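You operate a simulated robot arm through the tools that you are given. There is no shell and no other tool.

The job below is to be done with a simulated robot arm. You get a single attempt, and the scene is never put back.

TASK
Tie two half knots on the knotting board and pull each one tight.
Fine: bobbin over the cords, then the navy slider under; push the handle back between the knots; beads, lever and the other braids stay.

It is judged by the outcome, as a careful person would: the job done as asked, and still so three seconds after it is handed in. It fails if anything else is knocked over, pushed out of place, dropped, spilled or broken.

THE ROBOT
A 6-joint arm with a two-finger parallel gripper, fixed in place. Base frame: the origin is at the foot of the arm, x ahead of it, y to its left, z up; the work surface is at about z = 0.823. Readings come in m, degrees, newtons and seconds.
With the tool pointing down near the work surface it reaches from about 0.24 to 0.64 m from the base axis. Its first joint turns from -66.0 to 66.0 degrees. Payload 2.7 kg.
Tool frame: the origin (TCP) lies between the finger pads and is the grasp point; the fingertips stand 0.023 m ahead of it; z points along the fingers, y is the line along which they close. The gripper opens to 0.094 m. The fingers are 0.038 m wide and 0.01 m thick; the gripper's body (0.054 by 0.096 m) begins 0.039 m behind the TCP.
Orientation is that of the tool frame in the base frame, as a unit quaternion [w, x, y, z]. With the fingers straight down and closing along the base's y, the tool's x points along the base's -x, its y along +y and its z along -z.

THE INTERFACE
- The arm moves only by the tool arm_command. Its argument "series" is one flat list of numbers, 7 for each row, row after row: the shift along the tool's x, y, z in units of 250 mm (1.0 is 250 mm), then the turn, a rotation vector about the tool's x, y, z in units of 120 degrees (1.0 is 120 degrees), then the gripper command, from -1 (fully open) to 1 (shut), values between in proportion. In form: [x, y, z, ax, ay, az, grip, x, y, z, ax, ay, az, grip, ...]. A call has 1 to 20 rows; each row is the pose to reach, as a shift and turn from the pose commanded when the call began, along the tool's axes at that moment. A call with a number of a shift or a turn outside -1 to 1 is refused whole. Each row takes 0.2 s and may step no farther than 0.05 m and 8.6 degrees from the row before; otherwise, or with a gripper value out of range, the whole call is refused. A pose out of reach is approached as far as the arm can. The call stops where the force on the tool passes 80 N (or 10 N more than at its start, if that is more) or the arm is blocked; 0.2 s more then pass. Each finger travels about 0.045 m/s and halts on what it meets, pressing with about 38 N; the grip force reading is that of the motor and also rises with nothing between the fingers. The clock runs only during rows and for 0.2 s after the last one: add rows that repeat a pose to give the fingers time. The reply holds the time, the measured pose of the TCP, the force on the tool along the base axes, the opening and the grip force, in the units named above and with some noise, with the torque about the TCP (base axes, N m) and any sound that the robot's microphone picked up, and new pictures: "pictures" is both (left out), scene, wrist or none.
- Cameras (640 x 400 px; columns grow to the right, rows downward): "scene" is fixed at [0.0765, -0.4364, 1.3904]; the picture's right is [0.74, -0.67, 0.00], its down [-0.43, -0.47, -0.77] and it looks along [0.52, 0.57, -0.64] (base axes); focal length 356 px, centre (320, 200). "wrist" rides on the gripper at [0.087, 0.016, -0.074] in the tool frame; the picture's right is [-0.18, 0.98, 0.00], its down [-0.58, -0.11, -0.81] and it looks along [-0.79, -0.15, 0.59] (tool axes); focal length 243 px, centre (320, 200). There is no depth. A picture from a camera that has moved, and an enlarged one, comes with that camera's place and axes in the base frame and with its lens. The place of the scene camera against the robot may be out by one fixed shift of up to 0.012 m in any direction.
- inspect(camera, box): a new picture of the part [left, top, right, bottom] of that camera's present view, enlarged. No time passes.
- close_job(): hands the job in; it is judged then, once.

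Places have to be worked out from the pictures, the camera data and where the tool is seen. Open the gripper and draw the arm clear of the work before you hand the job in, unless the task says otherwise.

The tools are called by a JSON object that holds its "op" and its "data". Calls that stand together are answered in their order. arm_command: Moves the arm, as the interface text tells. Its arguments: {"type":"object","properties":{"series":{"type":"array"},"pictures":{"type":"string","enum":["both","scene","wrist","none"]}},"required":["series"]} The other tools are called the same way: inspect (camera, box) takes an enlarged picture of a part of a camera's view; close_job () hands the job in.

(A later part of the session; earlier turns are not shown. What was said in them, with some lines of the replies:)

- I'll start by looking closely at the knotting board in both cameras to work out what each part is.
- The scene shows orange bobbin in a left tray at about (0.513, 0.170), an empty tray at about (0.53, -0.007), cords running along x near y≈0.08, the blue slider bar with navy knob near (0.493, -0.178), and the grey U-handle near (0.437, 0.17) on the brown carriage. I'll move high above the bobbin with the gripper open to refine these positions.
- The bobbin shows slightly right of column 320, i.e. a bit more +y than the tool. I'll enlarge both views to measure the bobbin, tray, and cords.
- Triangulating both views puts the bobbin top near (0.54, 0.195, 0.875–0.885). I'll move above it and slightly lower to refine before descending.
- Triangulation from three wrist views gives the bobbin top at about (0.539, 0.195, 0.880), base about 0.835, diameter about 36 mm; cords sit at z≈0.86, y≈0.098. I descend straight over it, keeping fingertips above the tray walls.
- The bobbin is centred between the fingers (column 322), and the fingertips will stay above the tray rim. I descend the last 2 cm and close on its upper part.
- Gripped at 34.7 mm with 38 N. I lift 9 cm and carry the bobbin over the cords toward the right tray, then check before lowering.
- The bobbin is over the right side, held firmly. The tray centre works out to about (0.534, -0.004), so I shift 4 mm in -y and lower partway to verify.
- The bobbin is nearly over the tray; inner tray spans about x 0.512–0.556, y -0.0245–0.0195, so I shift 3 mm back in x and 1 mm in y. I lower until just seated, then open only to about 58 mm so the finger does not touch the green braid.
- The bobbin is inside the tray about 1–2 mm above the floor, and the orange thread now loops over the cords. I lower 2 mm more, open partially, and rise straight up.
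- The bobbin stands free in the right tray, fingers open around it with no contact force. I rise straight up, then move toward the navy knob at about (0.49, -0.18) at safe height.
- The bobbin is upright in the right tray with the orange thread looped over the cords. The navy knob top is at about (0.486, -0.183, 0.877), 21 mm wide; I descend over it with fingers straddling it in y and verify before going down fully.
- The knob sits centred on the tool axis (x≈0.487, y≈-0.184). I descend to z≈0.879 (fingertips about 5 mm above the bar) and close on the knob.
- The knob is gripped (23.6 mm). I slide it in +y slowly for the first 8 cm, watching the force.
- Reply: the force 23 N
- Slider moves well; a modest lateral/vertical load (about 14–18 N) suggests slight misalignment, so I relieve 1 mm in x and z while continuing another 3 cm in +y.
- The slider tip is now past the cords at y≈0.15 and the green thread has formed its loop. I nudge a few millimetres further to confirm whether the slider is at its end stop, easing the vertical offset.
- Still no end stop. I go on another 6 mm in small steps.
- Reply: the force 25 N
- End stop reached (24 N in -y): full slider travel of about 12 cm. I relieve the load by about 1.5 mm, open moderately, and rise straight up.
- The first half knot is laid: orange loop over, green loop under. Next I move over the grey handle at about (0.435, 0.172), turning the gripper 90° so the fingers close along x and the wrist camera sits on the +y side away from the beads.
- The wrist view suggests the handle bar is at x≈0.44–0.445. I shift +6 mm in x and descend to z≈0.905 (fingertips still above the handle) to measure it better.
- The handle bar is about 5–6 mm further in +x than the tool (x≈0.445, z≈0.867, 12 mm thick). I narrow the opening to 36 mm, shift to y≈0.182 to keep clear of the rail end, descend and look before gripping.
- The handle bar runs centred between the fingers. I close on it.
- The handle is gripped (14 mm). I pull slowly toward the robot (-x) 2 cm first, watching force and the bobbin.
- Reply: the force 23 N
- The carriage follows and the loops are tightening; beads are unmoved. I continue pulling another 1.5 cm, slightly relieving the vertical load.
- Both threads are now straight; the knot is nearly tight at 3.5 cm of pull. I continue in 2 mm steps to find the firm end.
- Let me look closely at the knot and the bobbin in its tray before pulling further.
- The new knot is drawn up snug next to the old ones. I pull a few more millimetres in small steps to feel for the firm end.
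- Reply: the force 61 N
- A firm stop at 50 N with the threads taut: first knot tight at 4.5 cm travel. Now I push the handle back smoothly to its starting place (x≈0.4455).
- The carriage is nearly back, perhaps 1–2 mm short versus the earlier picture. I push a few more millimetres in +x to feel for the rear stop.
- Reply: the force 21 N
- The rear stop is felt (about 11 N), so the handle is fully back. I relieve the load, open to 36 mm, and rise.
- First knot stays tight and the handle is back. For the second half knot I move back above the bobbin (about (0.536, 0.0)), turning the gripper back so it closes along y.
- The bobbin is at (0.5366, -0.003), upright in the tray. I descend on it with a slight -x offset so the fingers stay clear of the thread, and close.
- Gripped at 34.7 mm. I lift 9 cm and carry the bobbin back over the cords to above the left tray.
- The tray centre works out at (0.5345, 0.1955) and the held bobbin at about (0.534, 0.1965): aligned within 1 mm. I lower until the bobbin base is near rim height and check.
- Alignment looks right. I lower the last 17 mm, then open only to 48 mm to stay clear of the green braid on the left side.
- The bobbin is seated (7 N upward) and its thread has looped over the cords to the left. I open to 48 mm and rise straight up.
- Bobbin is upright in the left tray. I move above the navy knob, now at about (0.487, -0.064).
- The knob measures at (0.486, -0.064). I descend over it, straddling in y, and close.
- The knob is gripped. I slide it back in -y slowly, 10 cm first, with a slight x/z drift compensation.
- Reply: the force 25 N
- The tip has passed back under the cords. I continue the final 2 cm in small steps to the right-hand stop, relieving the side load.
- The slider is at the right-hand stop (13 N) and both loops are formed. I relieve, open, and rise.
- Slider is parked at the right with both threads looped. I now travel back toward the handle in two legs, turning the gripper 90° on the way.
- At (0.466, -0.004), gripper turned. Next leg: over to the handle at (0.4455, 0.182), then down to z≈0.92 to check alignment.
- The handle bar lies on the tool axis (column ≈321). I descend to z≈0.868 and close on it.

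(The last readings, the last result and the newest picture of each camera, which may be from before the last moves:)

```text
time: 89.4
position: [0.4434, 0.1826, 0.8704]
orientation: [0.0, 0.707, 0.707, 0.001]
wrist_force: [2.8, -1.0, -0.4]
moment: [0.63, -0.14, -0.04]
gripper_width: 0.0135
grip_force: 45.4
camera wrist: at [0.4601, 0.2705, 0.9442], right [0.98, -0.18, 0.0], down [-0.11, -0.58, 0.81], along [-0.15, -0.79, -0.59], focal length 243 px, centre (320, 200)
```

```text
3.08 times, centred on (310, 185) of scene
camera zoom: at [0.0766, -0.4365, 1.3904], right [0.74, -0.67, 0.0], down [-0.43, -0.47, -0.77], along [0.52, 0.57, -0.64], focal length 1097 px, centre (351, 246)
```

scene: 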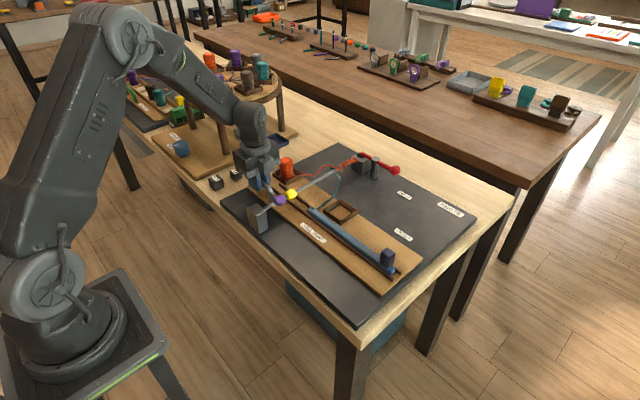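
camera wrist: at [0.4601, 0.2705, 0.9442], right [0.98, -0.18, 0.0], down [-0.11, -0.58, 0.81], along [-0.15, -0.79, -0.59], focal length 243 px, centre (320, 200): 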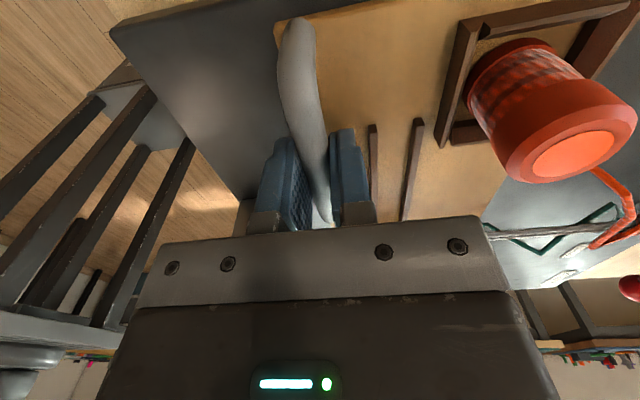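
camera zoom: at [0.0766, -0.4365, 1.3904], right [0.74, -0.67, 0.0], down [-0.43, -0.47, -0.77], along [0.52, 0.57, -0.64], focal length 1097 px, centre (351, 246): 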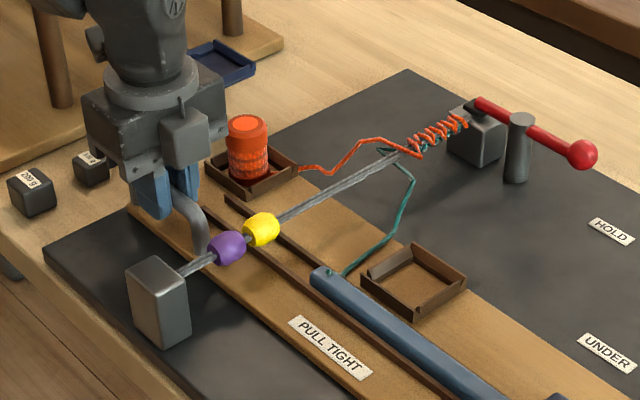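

Handle gripped (13.5 mm). I pull slowly toward the robot, 3.5 cm first.

{"op": "arm_command", "data": {"series": [0, -0.008, 0, 0, 0, 0, 1, 0, -0.018, 0.0005, 0, 0, 0, 1, 0, -0.03, 0.001, 0, 0, 0, 1, 0, -0.042, 0.0015, 0, 0, 0, 1, 0, -0.054, 0.002, 0, 0, 0, 1, 0, -0.066, 0.002, 0, 0, 0, 1, 0, -0.078, 0.002, 0, 0, 0, 1, 0, -0.09, 0.0025, 0, 0, 0, 1, 0, -0.102, 0.0025, 0, 0, 0, 1, 0, -0.114, 0.003, 0, 0, 0, 1, 0, -0.126, 0.003, 0, 0, 0, 1, 0, -0.138, 0.003, 0, 0, 0, 1, 0, -0.14, 0.003, 0, 0, 0, 1], "pictures": "both"}}

{"op": "inspect", "data": {"camera": "scene", "box": [210, 120, 410, 250]}}

```text
time: 92.2
position: [0.4092, 0.1841, 0.8703]
orientation: [-0.001, 0.707, 0.707, 0.003]
wrist_force: [2.2, 9.6, 24.2]
moment: [0.08, -0.04, -0.1]
gripper_width: 0.0136
grip_force: 45.2
camera wrist: at [0.4252, 0.2703, 0.9444], right [0.98, -0.18, 0.0], down [-0.11, -0.58, 0.8], along [-0.14, -0.79, -0.6], focal length 243 px, centre (320, 200)
```

scene: 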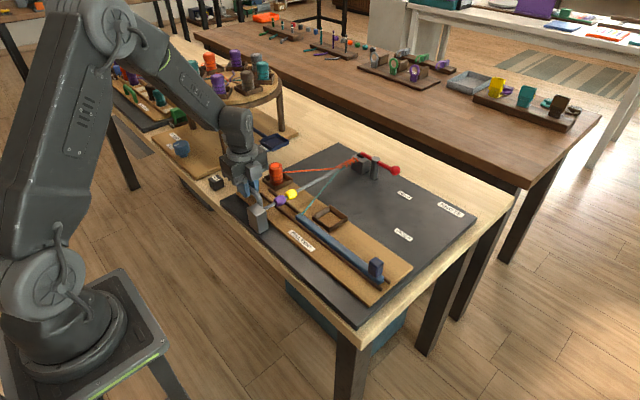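
wrist: 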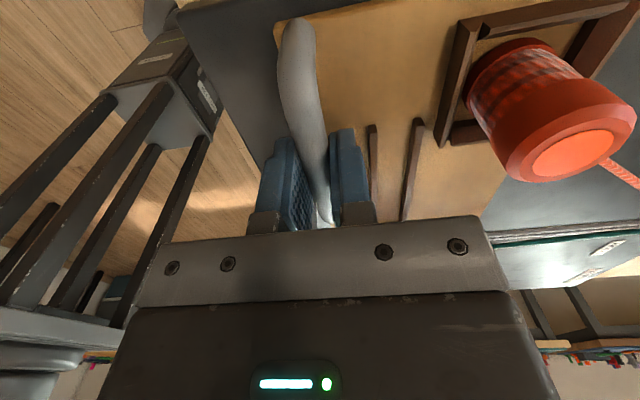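

```text
3.08 times, centred on (310, 185) of scene
camera zoom: at [0.0762, -0.4363, 1.3905], right [0.74, -0.67, 0.0], down [-0.43, -0.47, -0.77], along [0.52, 0.57, -0.64], focal length 1097 px, centre (351, 246)
```

zoom: 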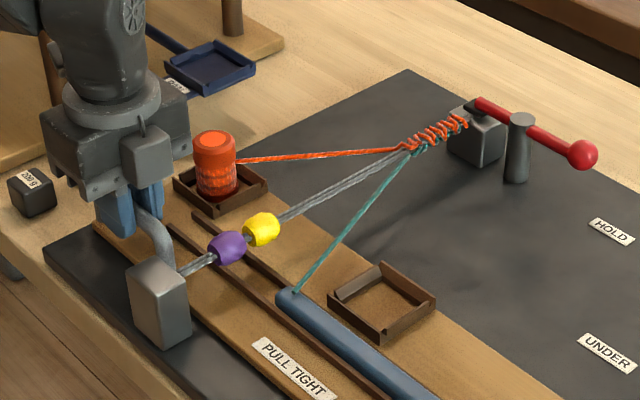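

Threads are straight and the second knot is drawing up. I continue in 2 mm steps to the firm stop, easing the vertical load.

{"op": "arm_command", "data": {"series": [-0.001, -0.008, -0.003, 0, 0, 0, 1, -0.001, -0.016, -0.003, 0, 0, 0, 1, -0.001, -0.024, -0.003, 0, 0, 0, 1, -0.001, -0.032, -0.003, 0, 0, 0, 1, -0.001, -0.038, -0.003, 0, 0, 0, 1, -0.001, -0.044, -0.003, 0, 0, 0, 1, -0.001, -0.05, -0.003, 0, 0, 0, 1, -0.001, -0.052, -0.003, 0, 0, 0, 1, -0.001, -0.052, -0.003, 0, 0, 0, 1], "pictures": "both"}}

{"op": "inspect", "data": {"camera": "scene", "box": [210, 120, 410, 250]}}

{"op": "inspect", "data": {"camera": "scene", "box": [325, 145, 385, 185]}}

```text
time: 94.2
position: [0.3995, 0.1831, 0.8699]
orientation: [0.002, 0.707, 0.707, 0.006]
wrist_force: [32.7, 13.1, -15.2]
moment: [-1.12, -0.21, -0.2]
gripper_width: 0.0136
grip_force: 45.3
camera wrist: at [0.4159, 0.2699, 0.9447], right [0.98, -0.18, 0.01], down [-0.12, -0.59, 0.8], along [-0.14, -0.79, -0.6], focal length 243 px, centre (320, 200)
```

scene: 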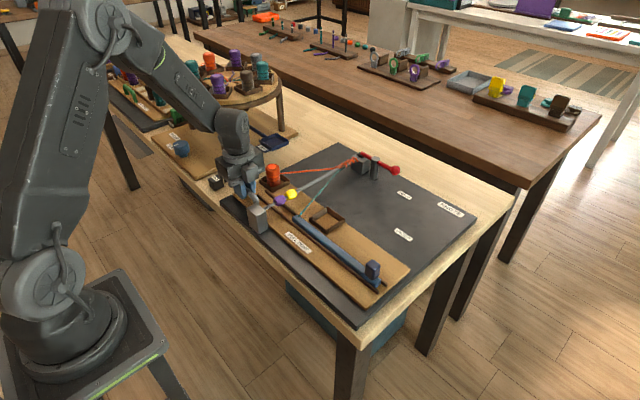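
wrist: 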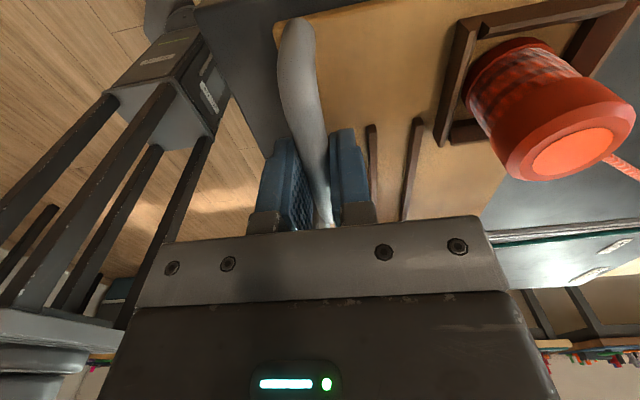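

```text
3.08 times, centred on (310, 185) of scene
camera zoom: at [0.0775, -0.436, 1.3905], right [0.74, -0.67, 0.0], down [-0.43, -0.47, -0.77], along [0.52, 0.57, -0.64], focal length 1097 px, centre (351, 246)
```

zoom: 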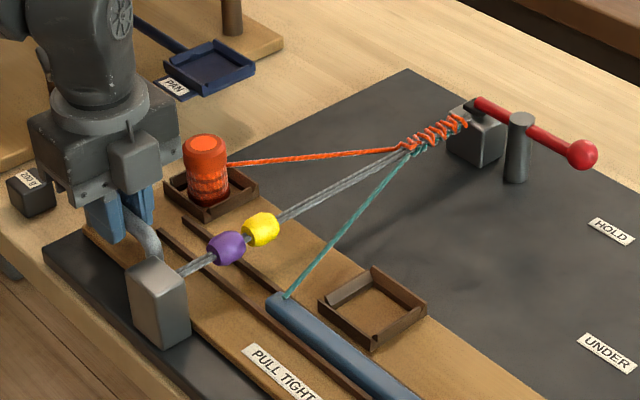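

```text
10.00 times, centred on (355, 165) of scene
camera zoom: at [0.0775, -0.436, 1.3905], right [0.74, -0.67, 0.0], down [-0.43, -0.47, -0.77], along [0.52, 0.57, -0.64], focal length 3565 px, centre (-30, 550)
```

zoom: 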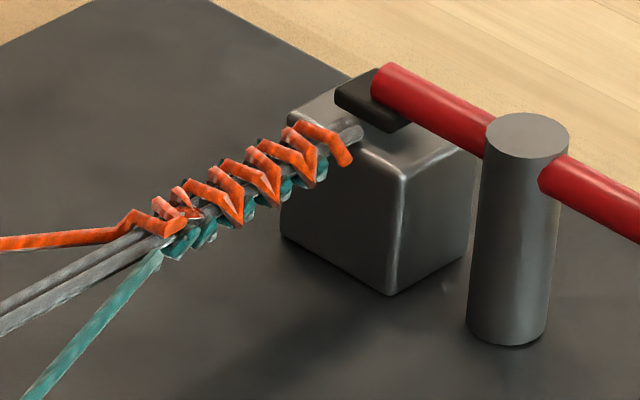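

Firm stop reached again (33 N) with both new knots snug. I pull 1 mm more for a definite tension, then relieve, open the gripper, and rise off the handle.

{"op": "arm_command", "data": {"series": [0, -0.004, 0, 0, 0, 0, 1, 0, -0.004, 0, 0, 0, 0, 1, 0, -0.004, 0, 0, 0, 0, 1], "pictures": "none"}}

```text
time: 95.0
position: [0.4006, 0.1838, 0.8701]
orientation: [0.002, 0.707, 0.707, 0.008]
wrist_force: [48.0, -1.9, -30.0]
moment: [-0.21, -0.26, -0.22]
gripper_width: 0.0136
grip_force: 44.6
```

The pull holds firmly at 48 N, same as the first knot. Now I ease the command back to the stop position, open to 36 mm and rise straight up.

{"op": "arm_command", "data": {"series": [0, 0.004, 0.001, 0, 0, 0, 1, 0, 0.009, 0.001, 0, 0, 0, 1, 0, 0.009, 0.001, 0, 0, 0, 0.6, 0, 0.009, 0.001, 0, 0, 0, 0.234, 0, 0.009, 0.001, 0, 0, 0, 0.234, 0, 0.009, 0.001, 0, 0, 0, 0.234, 0, 0.009, -0.04, 0, 0, 0, 0.234, 0, 0.009, -0.1, 0, 0, 0, 0.234, 0, 0.009, -0.18, 0, 0, 0, 0.234, 0, 0.009, -0.26, 0, 0, 0, 0.234, 0, 0.009, -0.34, 0, 0, 0, 0.234, 0, 0.009, -0.44, 0, 0, 0, 0.234, 0, 0.009, -0.54, 0, 0, 0, 0, 0, 0.009, -0.54, 0, 0, 0, -0.3], "pictures": "both"}}

{"op": "inspect", "data": {"camera": "scene", "box": [210, 120, 430, 280]}}

{"op": "inspect", "data": {"camera": "scene", "box": [325, 145, 385, 185]}}

```text
time: 98.0
position: [0.3961, 0.1811, 1.0047]
orientation: [0.0, 0.707, 0.707, 0.0]
wrist_force: [0.5, 0.0, -0.8]
moment: [0.01, -0.04, 0.03]
gripper_width: 0.0611
grip_force: 0.1
camera wrist: at [0.4126, 0.269, 1.0791], right [0.98, -0.18, 0.0], down [-0.11, -0.58, 0.81], along [-0.15, -0.79, -0.59], focal length 243 px, centre (320, 200)
```

scene: 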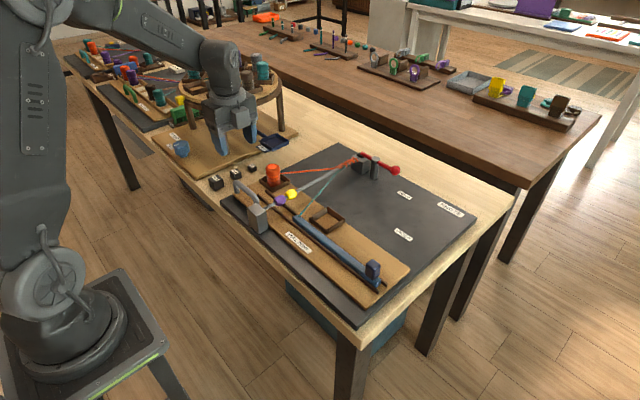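
wrist: 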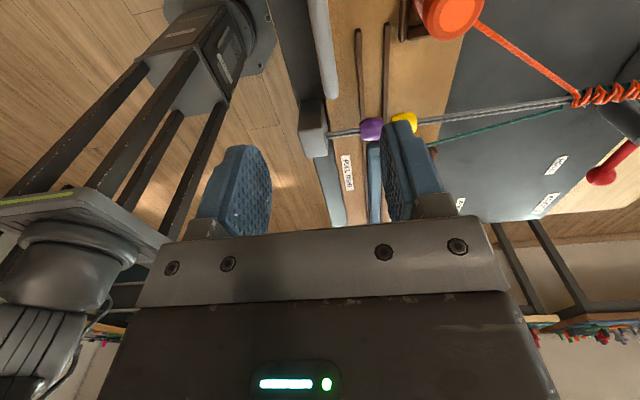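

```text
2.50 times, centred on (320, 200) of scene
camera zoom: at [0.0765, -0.4364, 1.3904], right [0.74, -0.67, 0.0], down [-0.43, -0.47, -0.77], along [0.52, 0.57, -0.64], focal length 891 px, centre (320, 200)
```

zoom: 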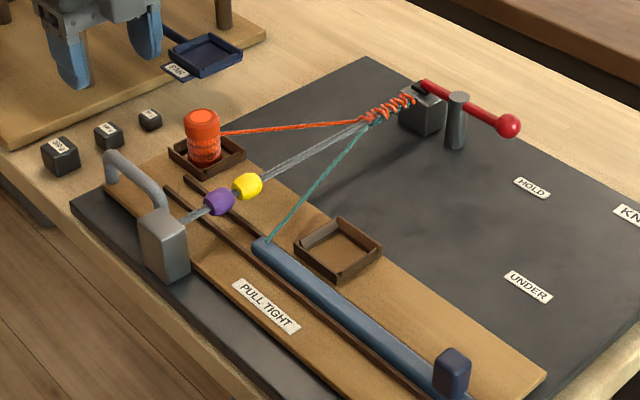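

```text
10.00 times, centred on (355, 165) of scene
camera zoom: at [0.0765, -0.4364, 1.3904], right [0.74, -0.67, 0.0], down [-0.43, -0.47, -0.77], along [0.52, 0.57, -0.64], focal length 3565 px, centre (-30, 550)
```

zoom: 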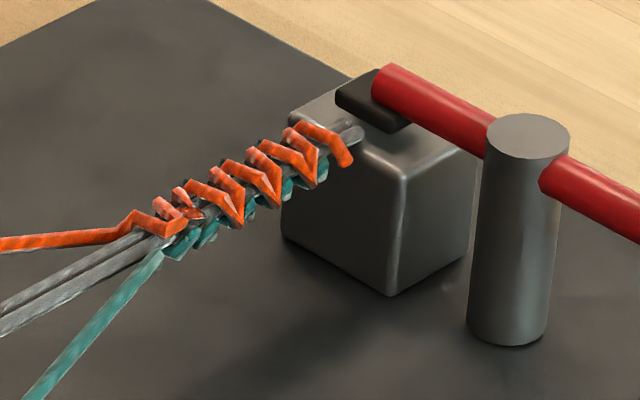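

Both knots are tight, the bobbin stands in its tray, the slider is parked, and the beads, lever and weights look untouched. I raise the arm further and draw it clear with the gripper open.

{"op": "arm_command", "data": {"series": [0, 0, -0.08, 0, 0, 0, -0.6, 0, 0, -0.16, 0, 0, 0, -1, -0.08, -0.02, -0.24, 0, 0, 0, -1, -0.16, -0.04, -0.28, 0, 0, 0, -1, -0.24, -0.06, -0.32, 0, 0, 0, -1, -0.32, -0.08, -0.36, 0, 0, 0, -1, -0.4, -0.1, -0.38, 0, 0, 0, -1, -0.48, -0.12, -0.4, 0, 0, 0, -1, -0.56, -0.14, -0.4, 0, 0, 0, -1, -0.64, -0.16, -0.4, 0, 0, 0, -1, -0.64, -0.16, -0.4, 0, 0, 0, -1], "pictures": "both"}}

{"op": "inspect", "data": {"camera": "scene", "box": [210, 120, 430, 280]}}

{"op": "inspect", "data": {"camera": "scene", "box": [50, 20, 300, 190]}}

```text
time: 100.4
position: [0.3578, 0.021, 1.1038]
orientation: [0.0, 0.707, 0.707, 0.0]
wrist_force: [-0.6, -0.6, 0.0]
moment: [0.01, -0.01, -0.02]
gripper_width: 0.0942
grip_force: 0.0
camera wrist: at [0.3736, 0.1078, 1.1777], right [0.98, -0.18, 0.0], down [-0.11, -0.58, 0.81], along [-0.15, -0.79, -0.59], focal length 243 px, centre (320, 200)
```

scene: 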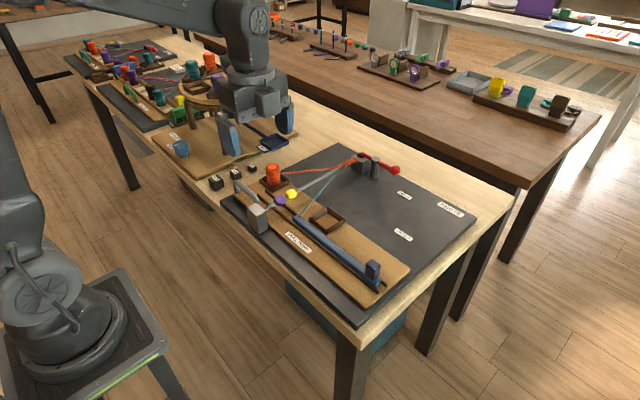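
wrist: 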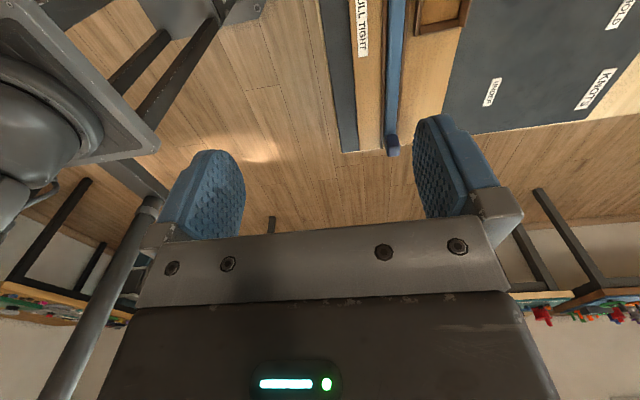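

```text
2.50 times, centred on (320, 200) of scene
camera zoom: at [0.0765, -0.4364, 1.3904], right [0.74, -0.67, 0.0], down [-0.43, -0.47, -0.77], along [0.52, 0.57, -0.64], focal length 891 px, centre (320, 200)
```

zoom: 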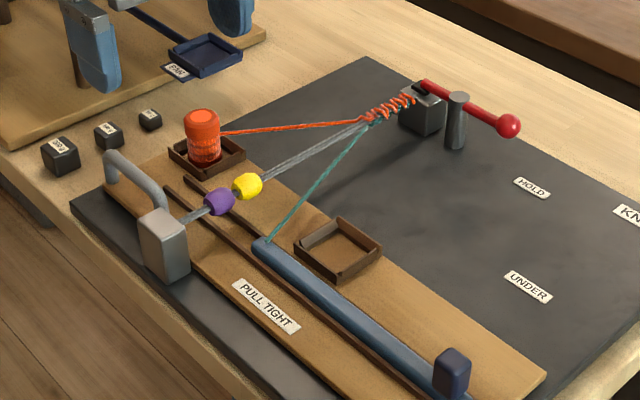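

```text
2.35 times, centred on (175, 105) of scene
camera zoom: at [0.0765, -0.4364, 1.3904], right [0.74, -0.67, 0.0], down [-0.43, -0.47, -0.77], along [0.52, 0.57, -0.64], focal length 839 px, centre (661, 424)
```

zoom: 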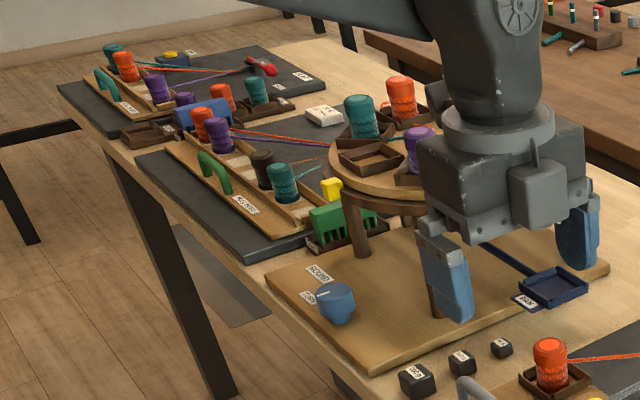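

The arm is up and clear with the gripper open. The threads are taut with both new knots snug against the braid, the bobbin is upright in its tray, and the beads, lever, weights and other boards are where they started. I'm handing the job in.

{"op": "close_job", "data": {}}

```text
The job is handed in.
```

I tied both half knots on the knotting board and pulled each one tight. I've handed the job in, but no verdict has come back.

- **First knot:** I carried the bobbin over the cords to the right tray and slid the navy slider under to its left stop. Then I pulled the handle about 4.5 cm, until it stopped firmly at roughly 50 N.
- **Between the knots:** I pushed the handle back to its rear stop. The first knot stayed tight.
- **Second knot:** I carried the bobbin back over the cords to the left tray and slid the slider back under to its right stop. The handle again stopped firmly, at about 48 N.

In the last pictures both threads are taut and the new knots sit snug against the braid. The bobbin is upright in its tray. The beads, lever and other braids look untouched, and nothing was knocked over.

I left the handle in the pulled position, since you asked for it to be pushed back only between the knots. The gripper is open and the arm is clear of the board.
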